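You operate a simulated robot arm through the tools that you are given. There is no shell and no other tool. Be economical: measure what you need, move in short steps, check, and stop when the job is done.

You are at the controls of a simulated robot arm. One attempt, no reset.

TASK
Fetch the trailer plug and stand it on top of the paper filter on the wiring bench top.

The check looks at the end state, three seconds after you hand in, the way a careful person would. Anything else that was tipped, shoved, dropped, spilled or broken makes it a failure.

THE ROBOT
A 7-joint arm with a two-finger parallel gripper, fixed in place. Base frame: the origin is at the foot of the arm, x ahead of it, y to its left, z up; the work surface is at about z = 0. Readings come in m, rad, newtons and seconds.
With the tool pointing down near the work surface it reaches from about 0.24 to 0.62 m from the base axis. Its first joint turns from -1.152 to 1.152 rad. Payload 2.6 kg.
Tool frame: the origin (TCP) lies between the finger pads and is the grasp point; the fingertips stand 0.03 m ahead of it; z points along the fingers, y is the line along which they close. Largest opening 0.094 m; finger width 0.028, thickness 0.01; the body of the gripper, 0.05 by 0.096 m, starts 0.055 m behind the TCP.
Orientation is that of the tool frame in the base frame, as a unit quaternion [w, x, y, z]. With the fingers straight down and closing along the base's y, the tool's x points along the base's -x, its y along +y and its z along -z.

THE INTERFACE
- The arm moves only by the tool nudge_tool. Its arguments are lists of equal length, an entry for each row: "translation": the shift along the tool's x, y, z in m, a list of three; "yaw": the turn about the tool's z in degrees. In form: {"translation": [[dx, dy, dz], ...], "yaw": [yaw, ...]}. A call has 1 to 20 rows; each row is the pose to reach, as a shift and turn from the pose commanded when the call began, along the tool's axes at that moment. "grip" is the gripper command, from -1 (fully open) to 1 (shut), values between in proportion, set as the call begins (left out, the last holds). Rows are played at 5 a second. More than 0.05 m and 0.15 rad between two rows, or a gripper value outside its range, and nothing of the call is played. Where a pose cannot be reached the arm comes as near as it can. A force on the tool above 40 N (or 10 N above the force at the start of the call, whichever is more), or a blocked arm, ends the call early, and 0.2 s more pass. Each finger travels about 0.072 m/s and halts on what it meets, pressing with about 21 N; the grip force reading is that of the motor and also rises with nothing between the fingers. The clock runs only during rows and for 0.2 s after the last one: add rows that repeat a pose to give the fingers time. It gives the time, the measured TCP pose, the force on the tool (base axes), the opening and the grip force at its end, in the units of the frame above (readings bear some noise), and new pictures: "show" is both (left out), scene, wrist or none.
- Cameras (640 x 400 px; columns grow to the right, rows downward): "scene" is fixed at [0.0375, 0.4441, 0.5516]; the picture's right is [-0.70, -0.72, 0.00], its down [-0.50, 0.48, -0.72] and it looks along [0.52, -0.50, -0.69] (base axes); focal length 295 px, centre (320, 200). "wrist" rides on the gripper at [-0.037, 0, -0.058] in the tool frame; the picture's right is [0.00, -1.00, 0.00], its down [0.97, 0.00, -0.24] and it looks along [0.24, 0.00, 0.97] (tool axes); focal length 218 px, centre (320, 200). There is no depth. A picture from a camera that has moved, and an enlarged one, comes with that camera's place and axes in the base frame and with its lens.
- enlarge(camera, box): a new picture of the part [left, top, right, bottom] of that camera's present view, enlarged. No time passes.
- job_done(): hands the job in; it is judged then, once.

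Work in short steps. Places have to be worked out from the pictures, the camera data and where the tool is seen: move nearer, look again, correct. Check each grasp and each placing, and mend what went wrong. You have 90 turns and 150 pictures in all, those below and enlarged ones among them. Open the gripper and draw the arm clear of the work before you hand the job in, unless the task says otherwise; then end with one line.

The tools are called after "Call:" by a JSON object that holds its "api" and its "payload". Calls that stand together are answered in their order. nudge_tool: Moves the arm, as the interface text tells. Its arguments: {"type":"object","properties":{"translation":{"type":"array"},"yaw":{"type":"array"},"grip":{"type":"number"},"show":{"type":"string","enum":["both","scene","wrist","none"]}},"required":["translation","yaw"]} The other tools are called the same way: enlarge (camera, box) takes an enlarged picture of a part of a camera's view; job_done () hands the job in.

At the start:

```text
clock: 0.0
position: [0.3041, 0.3001, 0.3436]
tool_rot: [0.0, 0.0, 1.0, 0.001]
wrist_force: [0.1, 0.2, -0.3]
gripper_width: 0.0939
grip_force: 0.1
```

scene: 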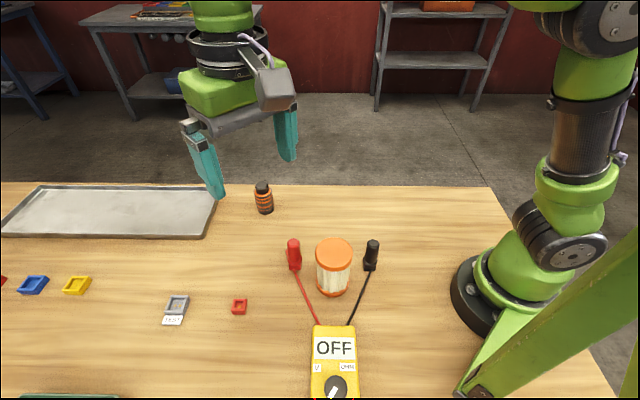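
wrist: 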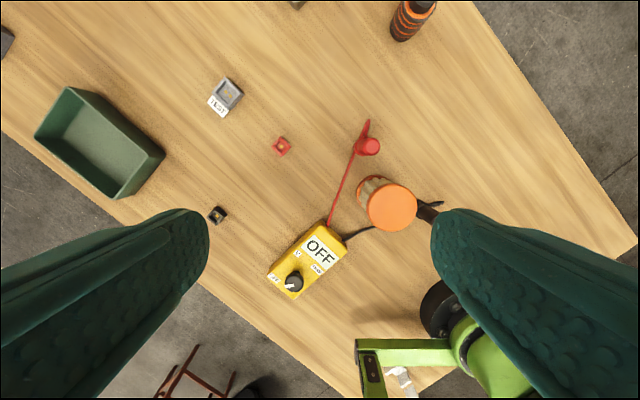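

I'll look closely at the striped object at (264,198) and the orange-capped pleated object at (333,265) to identify the plug and the filter.

Call:
{"api": "enlarge", "payload": {"camera": "scene", "box": [224, 170, 304, 220]}}

Call:
{"api": "enlarge", "payload": {"camera": "scene", "box": [264, 220, 404, 308]}}

```text
8.00 times, centred on (264, 195) of scene
camera zoom: at [0.0375, 0.4441, 0.5516], right [-0.7, -0.72, 0.0], down [-0.5, 0.48, -0.72], along [0.52, -0.5, -0.69], focal length 2363 px, centre (768, 240)
```

zoom: 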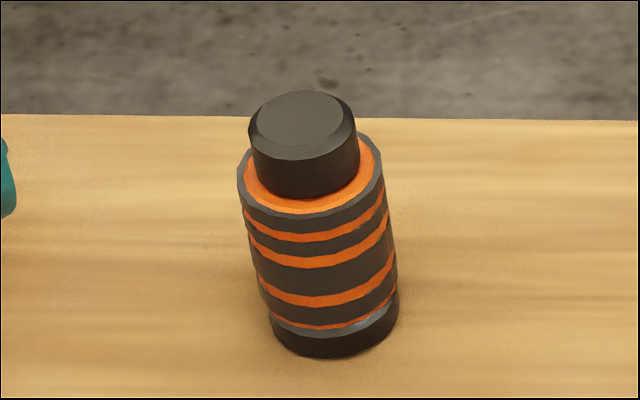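

```text
4.55 times, centred on (334, 264) of scene
camera zoom: at [0.0375, 0.4441, 0.5516], right [-0.7, -0.72, 0.0], down [-0.5, 0.48, -0.72], along [0.52, -0.5, -0.69], focal length 1342 px, centre (256, -91)
```

zoom: 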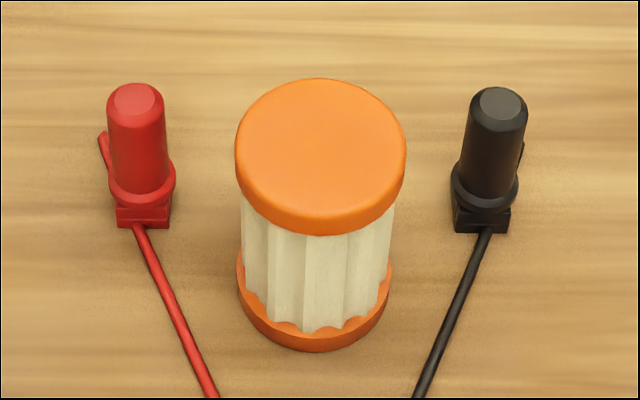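

The plug is the striped upright cylinder at about (0.522, 0.174), roughly 0.088 m tall and 0.043 m wide. The filter is at about (0.250, 0.203), with its top near z 0.113. I'll move high to a point above the plug with the gripper open and look again.

Call:
{"api": "nudge_tool", "payload": {"translation": [[-0.031, -0.018, 0.02], [-0.062, -0.036, 0.04], [-0.093, -0.054, 0.06], [-0.124, -0.071, 0.08], [-0.155, -0.089, 0.1], [-0.187, -0.107, 0.12], [-0.218, -0.125, 0.14], [-0.218, -0.125, 0.14], [-0.218, -0.125, 0.14]], "yaw": [0, 0, 0, 0, 0, 0, 0, 0, 0], "grip": -1}}

```text
clock: 2.0
position: [0.5215, 0.1788, 0.2044]
tool_rot: [0.0, 0.0, 1.0, 0.0]
wrist_force: [0.1, -0.3, 0.3]
gripper_width: 0.0939
grip_force: 0.0
camera wrist: at [0.5577, 0.18, 0.2617], right [0.0, -1.0, 0.0], down [-0.97, 0.0, 0.24], along [-0.24, 0.0, -0.97], focal length 218 px, centre (320, 200)
```

scene: 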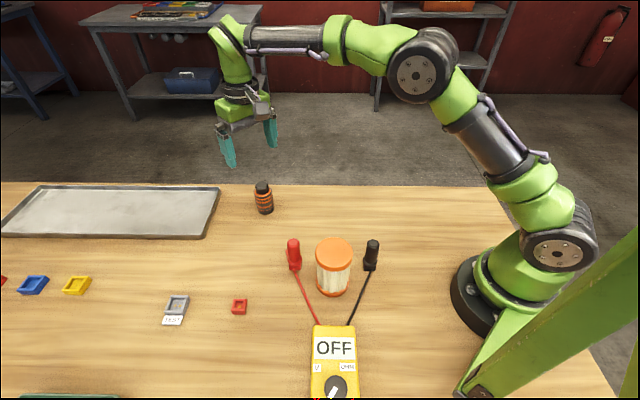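
wrist: 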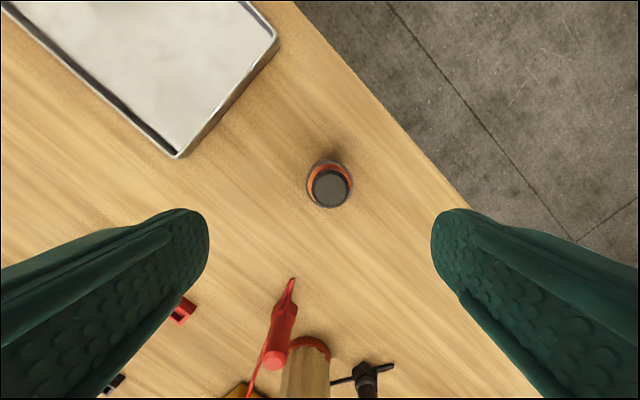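

From the wrist view the plug is at about (0.524, 0.171), so I'll correct y by −7 mm and descend to z≈0.10 to check the alignment.

Call:
{"api": "nudge_tool", "payload": {"translation": [[-0.002, -0.007, 0.03], [-0.002, -0.007, 0.06], [-0.002, -0.007, 0.085], [-0.002, -0.007, 0.085], [-0.002, -0.007, 0.085]], "yaw": [0, 0, 0, 0, 0]}}

```text
clock: 3.2
position: [0.5245, 0.1688, 0.1186]
tool_rot: [0.0, 0.0, 1.0, 0.0]
wrist_force: [-0.5, -0.4, 0.1]
gripper_width: 0.0943
grip_force: 0.1
camera wrist: at [0.5612, 0.1713, 0.1765], right [0.0, -1.0, 0.0], down [-0.97, 0.0, 0.24], along [-0.24, 0.0, -0.97], focal length 218 px, centre (320, 200)
```

scene: 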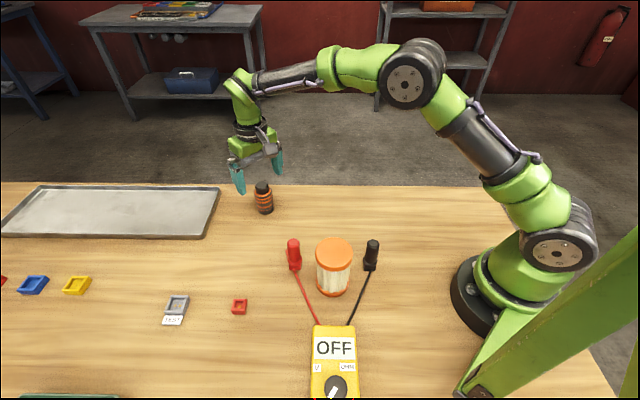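
wrist: 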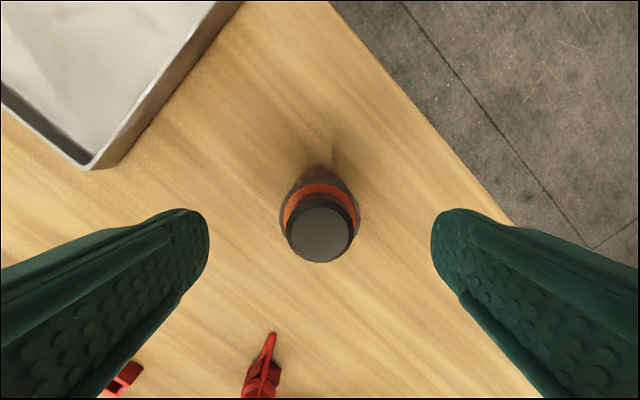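

The plug is centred between the fingers in both axes. I'll go down to a TCP height of about 0.05.

Call:
{"api": "nudge_tool", "payload": {"translation": [[0, 0, 0.025], [0, 0, 0.05], [0, 0, 0.068], [0, 0, 0.068], [0, 0, 0.068]], "yaw": [0, 0, 0, 0, 0]}}

```text
clock: 4.4
position: [0.5256, 0.168, 0.0505]
tool_rot: [0.0, -0.001, 1.0, 0.0]
wrist_force: [-0.5, -0.3, 0.5]
gripper_width: 0.0939
grip_force: 0.1
camera wrist: at [0.5614, 0.1701, 0.1079], right [0.0, -1.0, 0.0], down [-0.97, 0.0, 0.24], along [-0.24, 0.0, -0.97], focal length 218 px, centre (320, 200)
```

scene: 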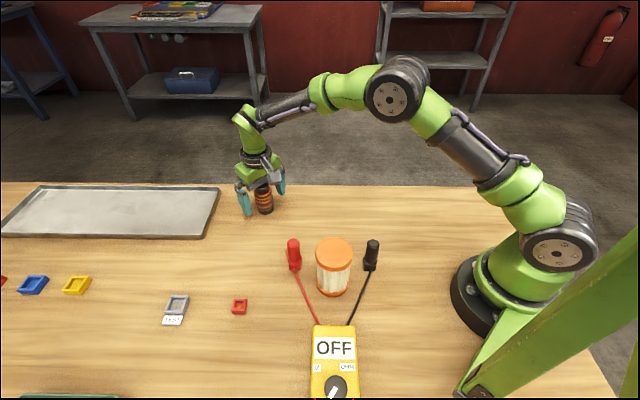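
wrist: 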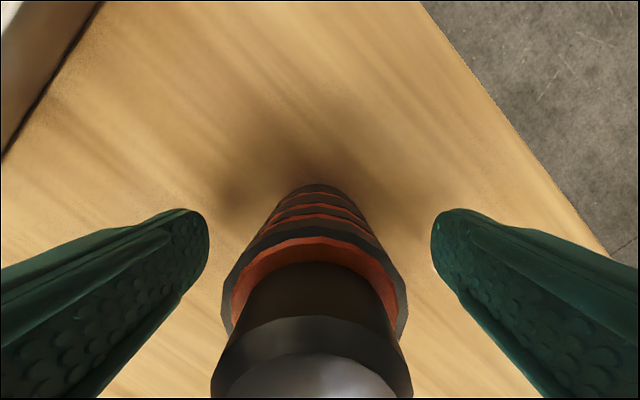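

The plug is between the pads and clear of the palm, so I'll close the gripper and hold.

Call:
{"api": "nudge_tool", "payload": {"translation": [[0, 0, 0], [0, 0, 0], [0, 0, 0], [0, 0, 0], [0, 0, 0], [0, 0, 0]], "yaw": [0, 0, 0, 0, 0, 0], "grip": 1}}

```text
clock: 5.8
position: [0.526, 0.1679, 0.0505]
tool_rot: [-0.001, -0.001, 1.0, 0.0]
wrist_force: [-0.8, -0.7, 0.6]
gripper_width: 0.0436
grip_force: 21.0
camera wrist: at [0.5614, 0.1702, 0.1082], right [0.0, -1.0, 0.0], down [-0.97, 0.0, 0.24], along [-0.24, 0.0, -0.97], focal length 218 px, centre (320, 200)
```

scene: 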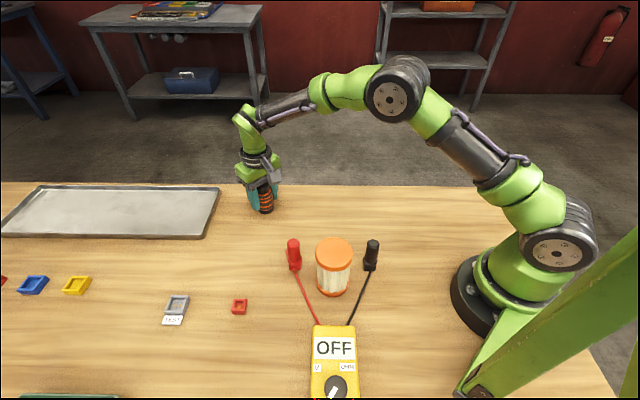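
wrist: 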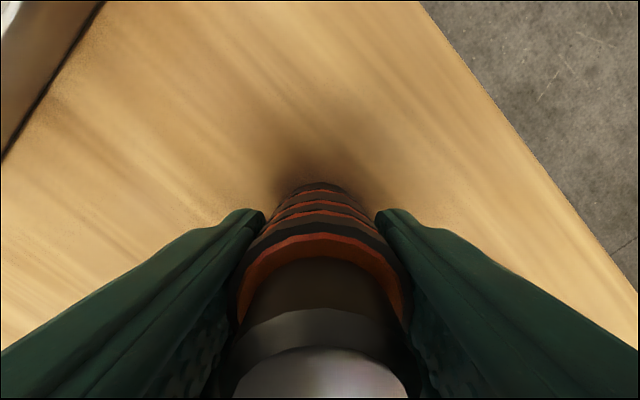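

The plug is held, with the fingers stopped at 0.0436 m. I'll lift it straight up to z≈0.23 in small steps.

Call:
{"api": "nudge_tool", "payload": {"translation": [[0, 0, -0.015], [0, 0, -0.04], [0, 0, -0.07], [0, 0, -0.1], [0, 0, -0.13], [0, 0, -0.16], [0, 0, -0.18], [0, 0, -0.18]], "yaw": [0, 0, 0, 0, 0, 0, 0, 0]}}

```text
clock: 7.6
position: [0.5241, 0.1693, 0.2322]
tool_rot: [0.0, 0.0, 1.0, 0.0]
wrist_force: [0.8, -0.1, -0.4]
gripper_width: 0.0435
grip_force: 21.1
camera wrist: at [0.5597, 0.1706, 0.2909], right [0.0, -1.0, 0.0], down [-0.97, 0.0, 0.24], along [-0.24, 0.0, -0.97], focal length 218 px, centre (320, 200)
```

scene: 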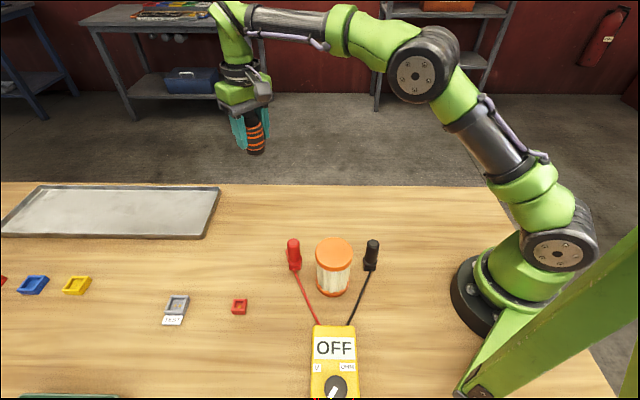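
wrist: 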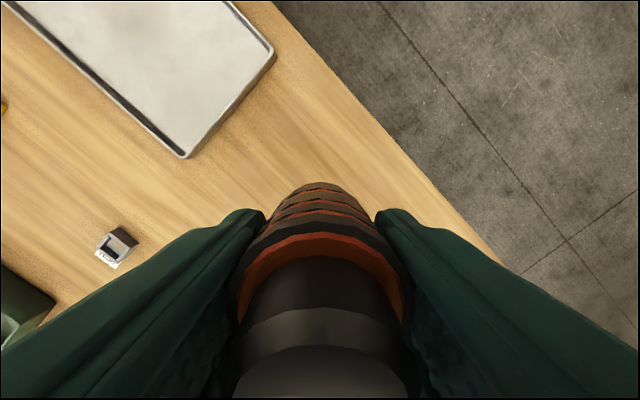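

The plug lifted cleanly and its bottom is about 0.05 below the TCP. I'll traverse to above the filter at about (0.254, 0.2035), keeping z≈0.24, which leaves the plug bottom well above the filter top.

Call:
{"api": "nudge_tool", "payload": {"translation": [[0.03, 0.004, -0.005], [0.06, 0.008, -0.01], [0.09, 0.0115, -0.01], [0.12, 0.015, -0.01], [0.15, 0.019, -0.01], [0.18, 0.023, -0.01], [0.21, 0.027, -0.01], [0.24, 0.031, -0.01], [0.26, 0.033, -0.01], [0.27, 0.034, -0.01], [0.27, 0.034, -0.01], [0.27, 0.034, -0.01]], "yaw": [0, 0, 0, 0, 0, 0, 0, 0, 0, 0, 0, 0]}}

```text
clock: 10.2
position: [0.2535, 0.2015, 0.2411]
tool_rot: [0.0, 0.0, 1.0, 0.0]
wrist_force: [-0.5, -0.4, -0.9]
gripper_width: 0.0436
grip_force: 21.1
camera wrist: at [0.29, 0.2031, 0.2984], right [0.0, -1.0, 0.0], down [-0.97, 0.0, 0.24], along [-0.24, 0.0, -0.97], focal length 218 px, centre (320, 200)
```

scene: 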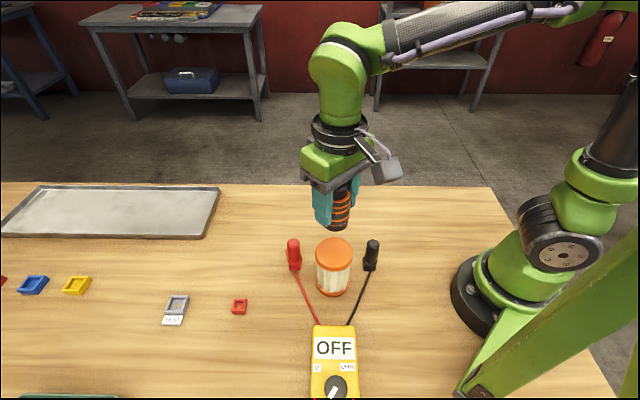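
wrist: 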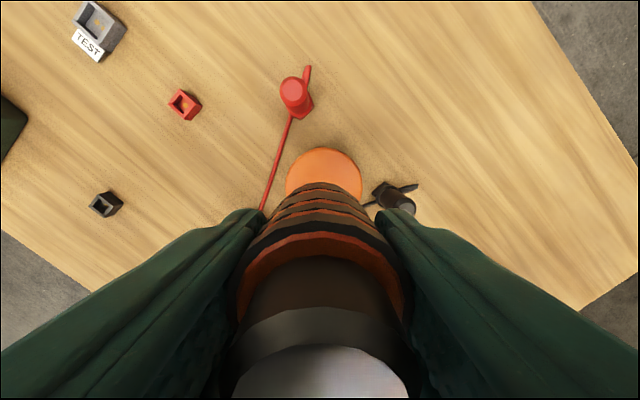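

The wrist view puts the filter centre at about (0.256, 0.200), within 2–3 mm of the TCP. I'll shift slightly and lower until the plug's bottom is about 15 mm above the filter.

Call:
{"api": "nudge_tool", "payload": {"translation": [[-0.002, -0.001, 0.02], [-0.002, -0.001, 0.04], [-0.002, -0.001, 0.062], [-0.002, -0.001, 0.062], [-0.002, -0.001, 0.062]], "yaw": [0, 0, 0, 0, 0]}}

Call:
{"api": "enlarge", "payload": {"camera": "scene", "box": [264, 180, 424, 300]}}

```text
clock: 11.4
position: [0.2567, 0.202, 0.1798]
tool_rot: [0.0, 0.0, 1.0, -0.001]
wrist_force: [1.0, 0.4, -1.8]
gripper_width: 0.0435
grip_force: 21.1
camera wrist: at [0.2933, 0.2035, 0.2377], right [0.0, -1.0, 0.0], down [-0.97, 0.0, 0.24], along [-0.24, 0.0, -0.97], focal length 218 px, centre (320, 200)
```

scene: 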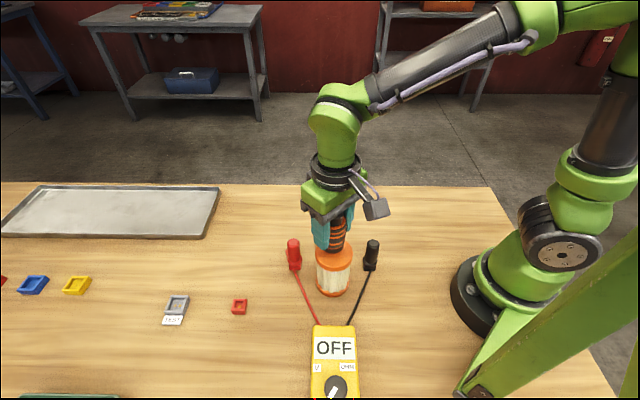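
wrist: 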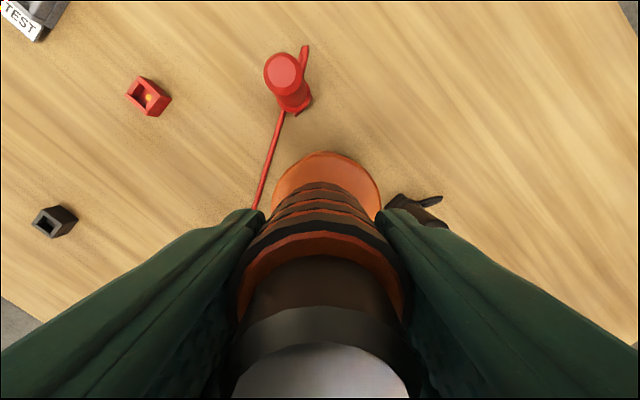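

```text
3.33 times, centred on (344, 240) of scene
camera zoom: at [0.0375, 0.4441, 0.5516], right [-0.7, -0.72, 0.0], down [-0.5, 0.48, -0.72], along [0.52, -0.5, -0.69], focal length 984 px, centre (240, 67)
```

zoom: 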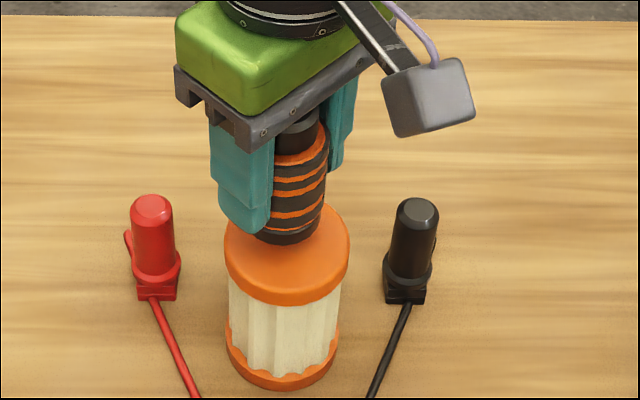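

It is aligned in x, and the filter centre is about 3 mm further toward −y. I'll correct that and lower 11 mm.

Call:
{"api": "nudge_tool", "payload": {"translation": [[0, -0.003, 0.004], [0, -0.003, 0.008], [0, -0.003, 0.011], [0, -0.003, 0.011]], "yaw": [0, 0, 0, 0]}}

Call:
{"api": "enlarge", "payload": {"camera": "scene", "box": [304, 220, 368, 260]}}

```text
clock: 12.4
position: [0.2568, 0.1986, 0.1684]
tool_rot: [0.001, -0.001, 1.0, 0.0]
wrist_force: [0.0, -0.2, -0.7]
gripper_width: 0.0434
grip_force: 20.8
camera wrist: at [0.2928, 0.2003, 0.2264], right [0.0, -1.0, 0.0], down [-0.97, 0.0, 0.24], along [-0.24, 0.0, -0.97], focal length 218 px, centre (320, 200)
```

scene: 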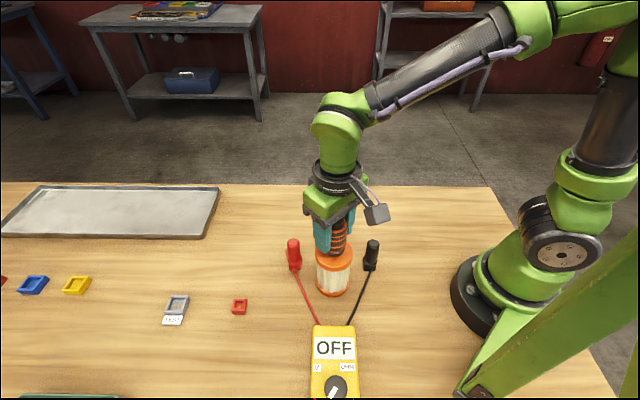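
wrist: 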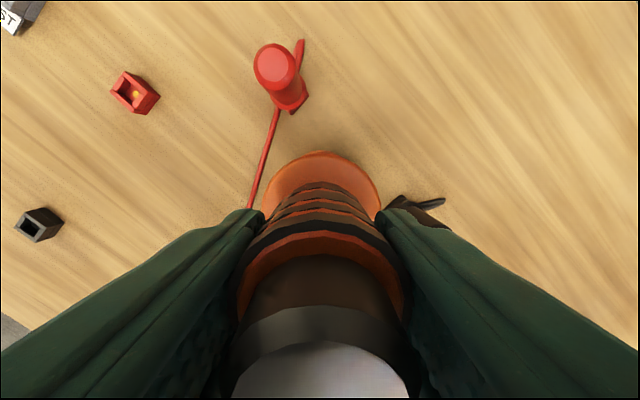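

```text
10.00 times, centred on (336, 240) of scene
camera zoom: at [0.0375, 0.4441, 0.5516], right [-0.7, -0.72, 0.0], down [-0.5, 0.48, -0.72], along [0.52, -0.5, -0.69], focal length 2954 px, centre (160, -200)
```

zoom: 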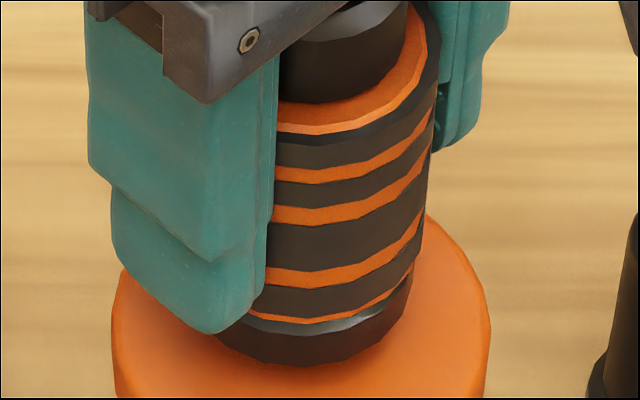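

The alignment is good and there is no contact force yet. I'll lower 4 mm in 1 mm rows and watch the force.

Call:
{"api": "nudge_tool", "payload": {"translation": [[0, 0, 0.001], [0, 0, 0.002], [0, 0, 0.003], [0, 0, 0.004], [0, 0, 0.004]], "yaw": [0, 0, 0, 0, 0], "show": "none"}}

Call:
{"api": "enlarge", "payload": {"camera": "scene", "box": [304, 220, 368, 260]}}

```text
clock: 13.6
position: [0.2556, 0.1985, 0.1646]
tool_rot: [0.0, 0.001, 1.0, 0.0]
wrist_force: [0.2, 1.2, -1.4]
gripper_width: 0.0432
grip_force: 21.3
```

```text
10.00 times, centred on (336, 240) of scene
camera zoom: at [0.0375, 0.4441, 0.5516], right [-0.7, -0.72, 0.0], down [-0.5, 0.48, -0.72], along [0.52, -0.5, -0.69], focal length 2954 px, centre (160, -200)
```

zoom: 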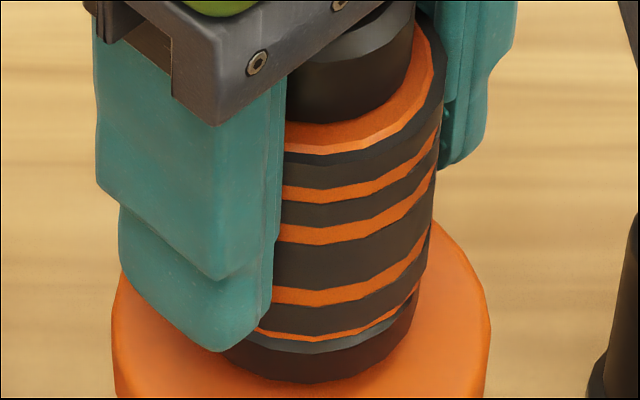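

No contact yet, so I'll lower another 2 mm and read the force.

Call:
{"api": "nudge_tool", "payload": {"translation": [[0, 0, 0.0007], [0, 0, 0.0014], [0, 0, 0.002], [0, 0, 0.002]], "yaw": [0, 0, 0, 0], "show": "none"}}

```text
clock: 14.6
position: [0.2545, 0.1968, 0.1628]
tool_rot: [0.001, 0.001, 1.0, 0.0]
wrist_force: [-0.1, 0.4, -2.0]
gripper_width: 0.0433
grip_force: 21.1
```

Still only noise on the force reading, so I'll go down another 2 mm.

Call:
{"api": "nudge_tool", "payload": {"translation": [[0, 0, 0.0007], [0, 0, 0.0014], [0, 0, 0.002], [0, 0, 0.002]], "yaw": [0, 0, 0, 0], "show": "wrist"}}

Call:
{"api": "enlarge", "payload": {"camera": "scene", "box": [304, 220, 368, 260]}}

```text
clock: 15.6
position: [0.2551, 0.1991, 0.1603]
tool_rot: [-0.001, 0.0, 1.0, 0.001]
wrist_force: [0.2, 0.1, -1.4]
gripper_width: 0.0436
grip_force: 20.8
camera wrist: at [0.2917, 0.1998, 0.2181], right [0.0, -1.0, 0.0], down [-0.97, 0.0, 0.24], along [-0.24, 0.0, -0.97], focal length 218 px, centre (320, 200)
```

wrist: 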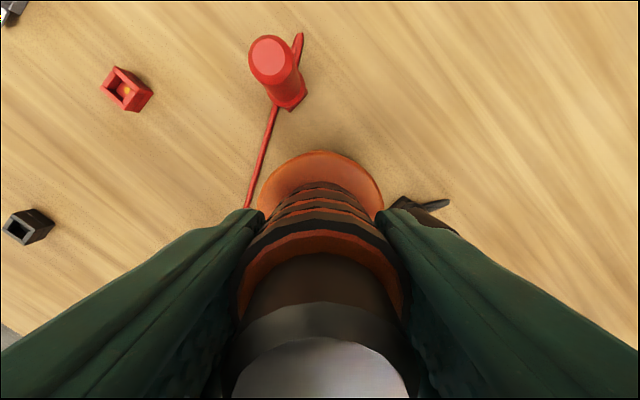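

```text
10.00 times, centred on (336, 240) of scene
camera zoom: at [0.0375, 0.4441, 0.5516], right [-0.7, -0.72, 0.0], down [-0.5, 0.48, -0.72], along [0.52, -0.5, -0.69], focal length 2954 px, centre (160, -200)
```

zoom: 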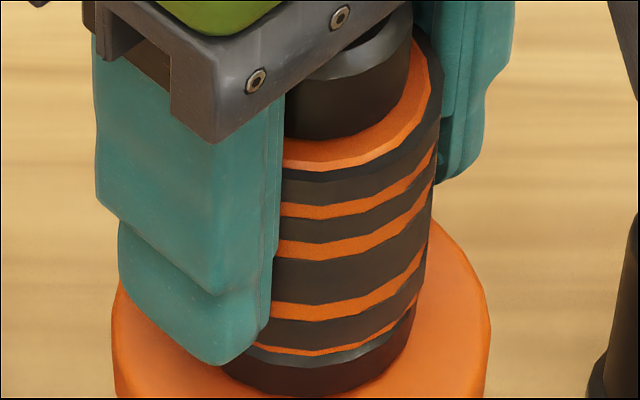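

No contact force yet, though the plug's bottom looks close to the filter. I'll lower a further 2 mm.

Call:
{"api": "nudge_tool", "payload": {"translation": [[0, 0, 0.0007], [0, 0, 0.0014], [0, 0, 0.002], [0, 0, 0.002]], "yaw": [0, 0, 0, 0], "show": "none"}}

Call:
{"api": "enlarge", "payload": {"camera": "scene", "box": [296, 215, 376, 265]}}

```text
clock: 16.6
position: [0.2557, 0.1991, 0.1595]
tool_rot: [0.002, 0.0, 1.0, 0.001]
wrist_force: [-3.0, -4.3, 15.3]
gripper_width: 0.0434
grip_force: 21.3
```

```text
8.00 times, centred on (336, 240) of scene
camera zoom: at [0.0374, 0.4441, 0.5516], right [-0.7, -0.72, 0.0], down [-0.5, 0.48, -0.72], along [0.52, -0.5, -0.69], focal length 2363 px, centre (192, -120)
```

zoom: 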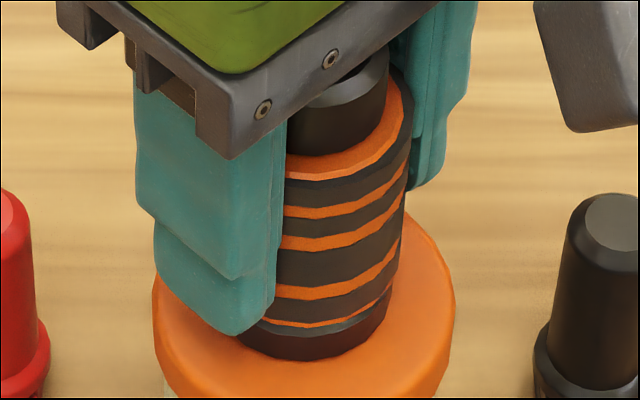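

Contact shows at about 15 N, so the plug is on the filter. I'll relieve about 0.7 mm of press before releasing.

Call:
{"api": "nudge_tool", "payload": {"translation": [[0, 0, -0.0007], [0, 0, -0.0007]], "yaw": [0, 0], "show": "none"}}

```text
clock: 17.2
position: [0.2551, 0.1988, 0.1589]
tool_rot: [0.001, -0.001, 1.0, 0.001]
wrist_force: [1.8, 1.0, 6.0]
gripper_width: 0.0433
grip_force: 20.8
```

The force is now about 6 N, which is light contact. I'll open the fingers gradually, going partway first.

Call:
{"api": "nudge_tool", "payload": {"translation": [[0, 0, 0], [0, 0, 0], [0, 0, 0]], "yaw": [0, 0, 0], "grip": -0.25}}

Call:
{"api": "enlarge", "payload": {"camera": "scene", "box": [296, 215, 376, 265]}}

```text
clock: 18.0
position: [0.2557, 0.1973, 0.1572]
tool_rot: [0.0, 0.0, 1.0, 0.0]
wrist_force: [0.1, 0.4, 0.4]
gripper_width: 0.0586
grip_force: 0.0
camera wrist: at [0.2919, 0.2001, 0.2162], right [0.0, -1.0, 0.0], down [-0.97, 0.0, 0.24], along [-0.24, 0.0, -0.97], focal length 218 px, centre (320, 200)
```

scene: 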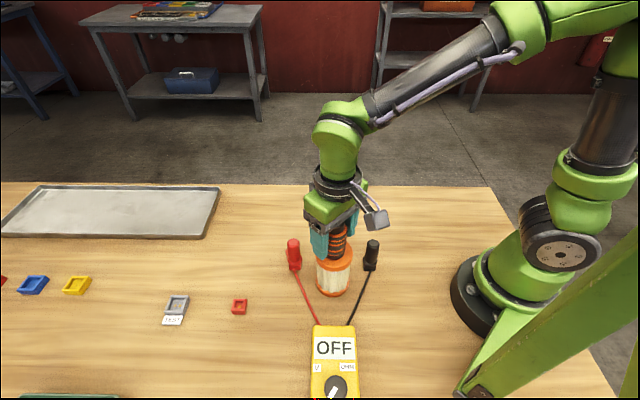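
wrist: 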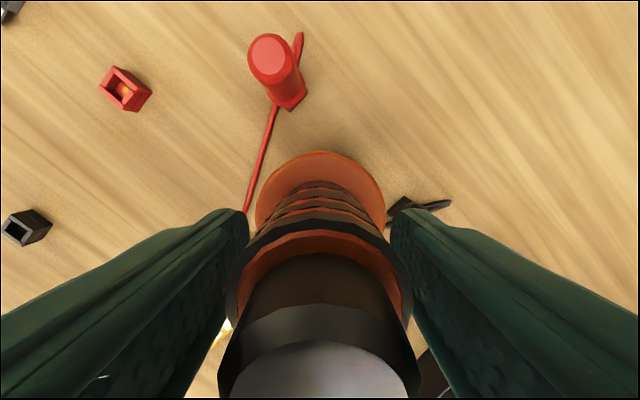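

```text
8.00 times, centred on (336, 240) of scene
camera zoom: at [0.0375, 0.4441, 0.5516], right [-0.7, -0.72, 0.0], down [-0.5, 0.48, -0.72], along [0.52, -0.5, -0.69], focal length 2363 px, centre (192, -120)
```

zoom: 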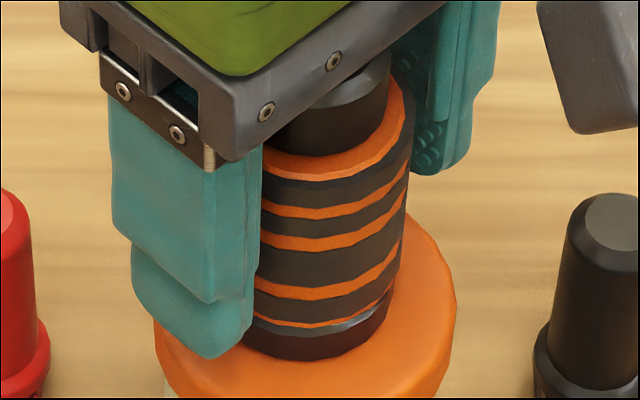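

The plug stands free and upright. I'll open wider (the tips are above the filter and probes), then rise straight up.

Call:
{"api": "nudge_tool", "payload": {"translation": [[0, 0, 0], [0, 0, 0], [0, 0, 0], [0, 0, -0.01], [0, 0, -0.03], [0, 0, -0.06], [0, 0, -0.09], [0, 0, -0.12], [0, 0, -0.15], [0, 0, -0.15]], "yaw": [0, 0, 0, 0, 0, 0, 0, 0, 0, 0], "grip": -0.9}}

Call:
{"api": "enlarge", "payload": {"camera": "scene", "box": [264, 200, 408, 300]}}

```text
clock: 20.2
position: [0.2568, 0.1998, 0.308]
tool_rot: [-0.001, -0.001, 1.0, 0.0]
wrist_force: [0.3, -0.1, -1.0]
gripper_width: 0.0892
grip_force: 0.1
camera wrist: at [0.2925, 0.2006, 0.3656], right [0.0, -1.0, 0.0], down [-0.97, 0.0, 0.24], along [-0.24, 0.0, -0.97], focal length 218 px, centre (320, 200)
```

scene: 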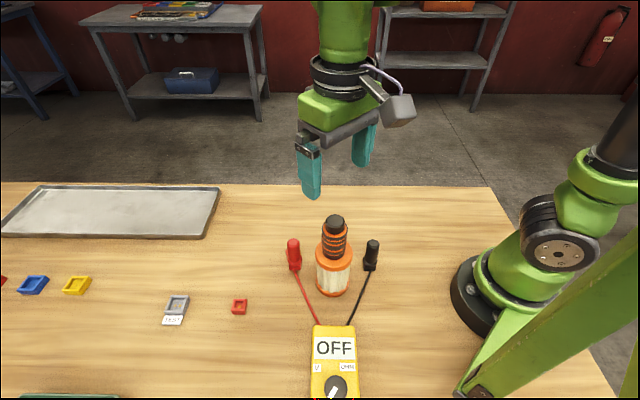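
wrist: 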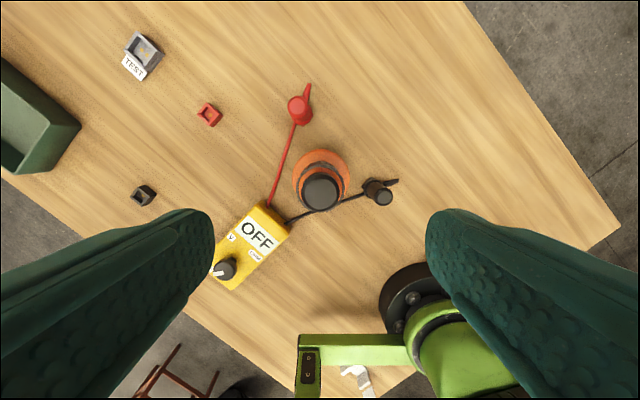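

```text
4.00 times, centred on (336, 250) of scene
camera zoom: at [0.0375, 0.4441, 0.5516], right [-0.7, -0.72, 0.0], down [-0.5, 0.48, -0.72], along [0.52, -0.5, -0.69], focal length 1181 px, centre (256, 0)
```

zoom: 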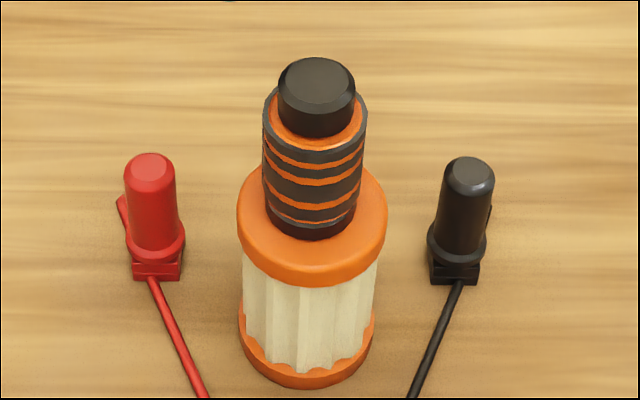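

The plug stands upright and centred on the filter, nothing else has moved, and the arm is clear with the gripper open. I'm handing in.

Call:
{"api": "job_done", "payload": {}}

```text
The job is handed in.
```

The trailer plug is standing upright, centred on top of the paper filter; in the last pictures nothing else had moved, and the arm was clear with the gripper open.
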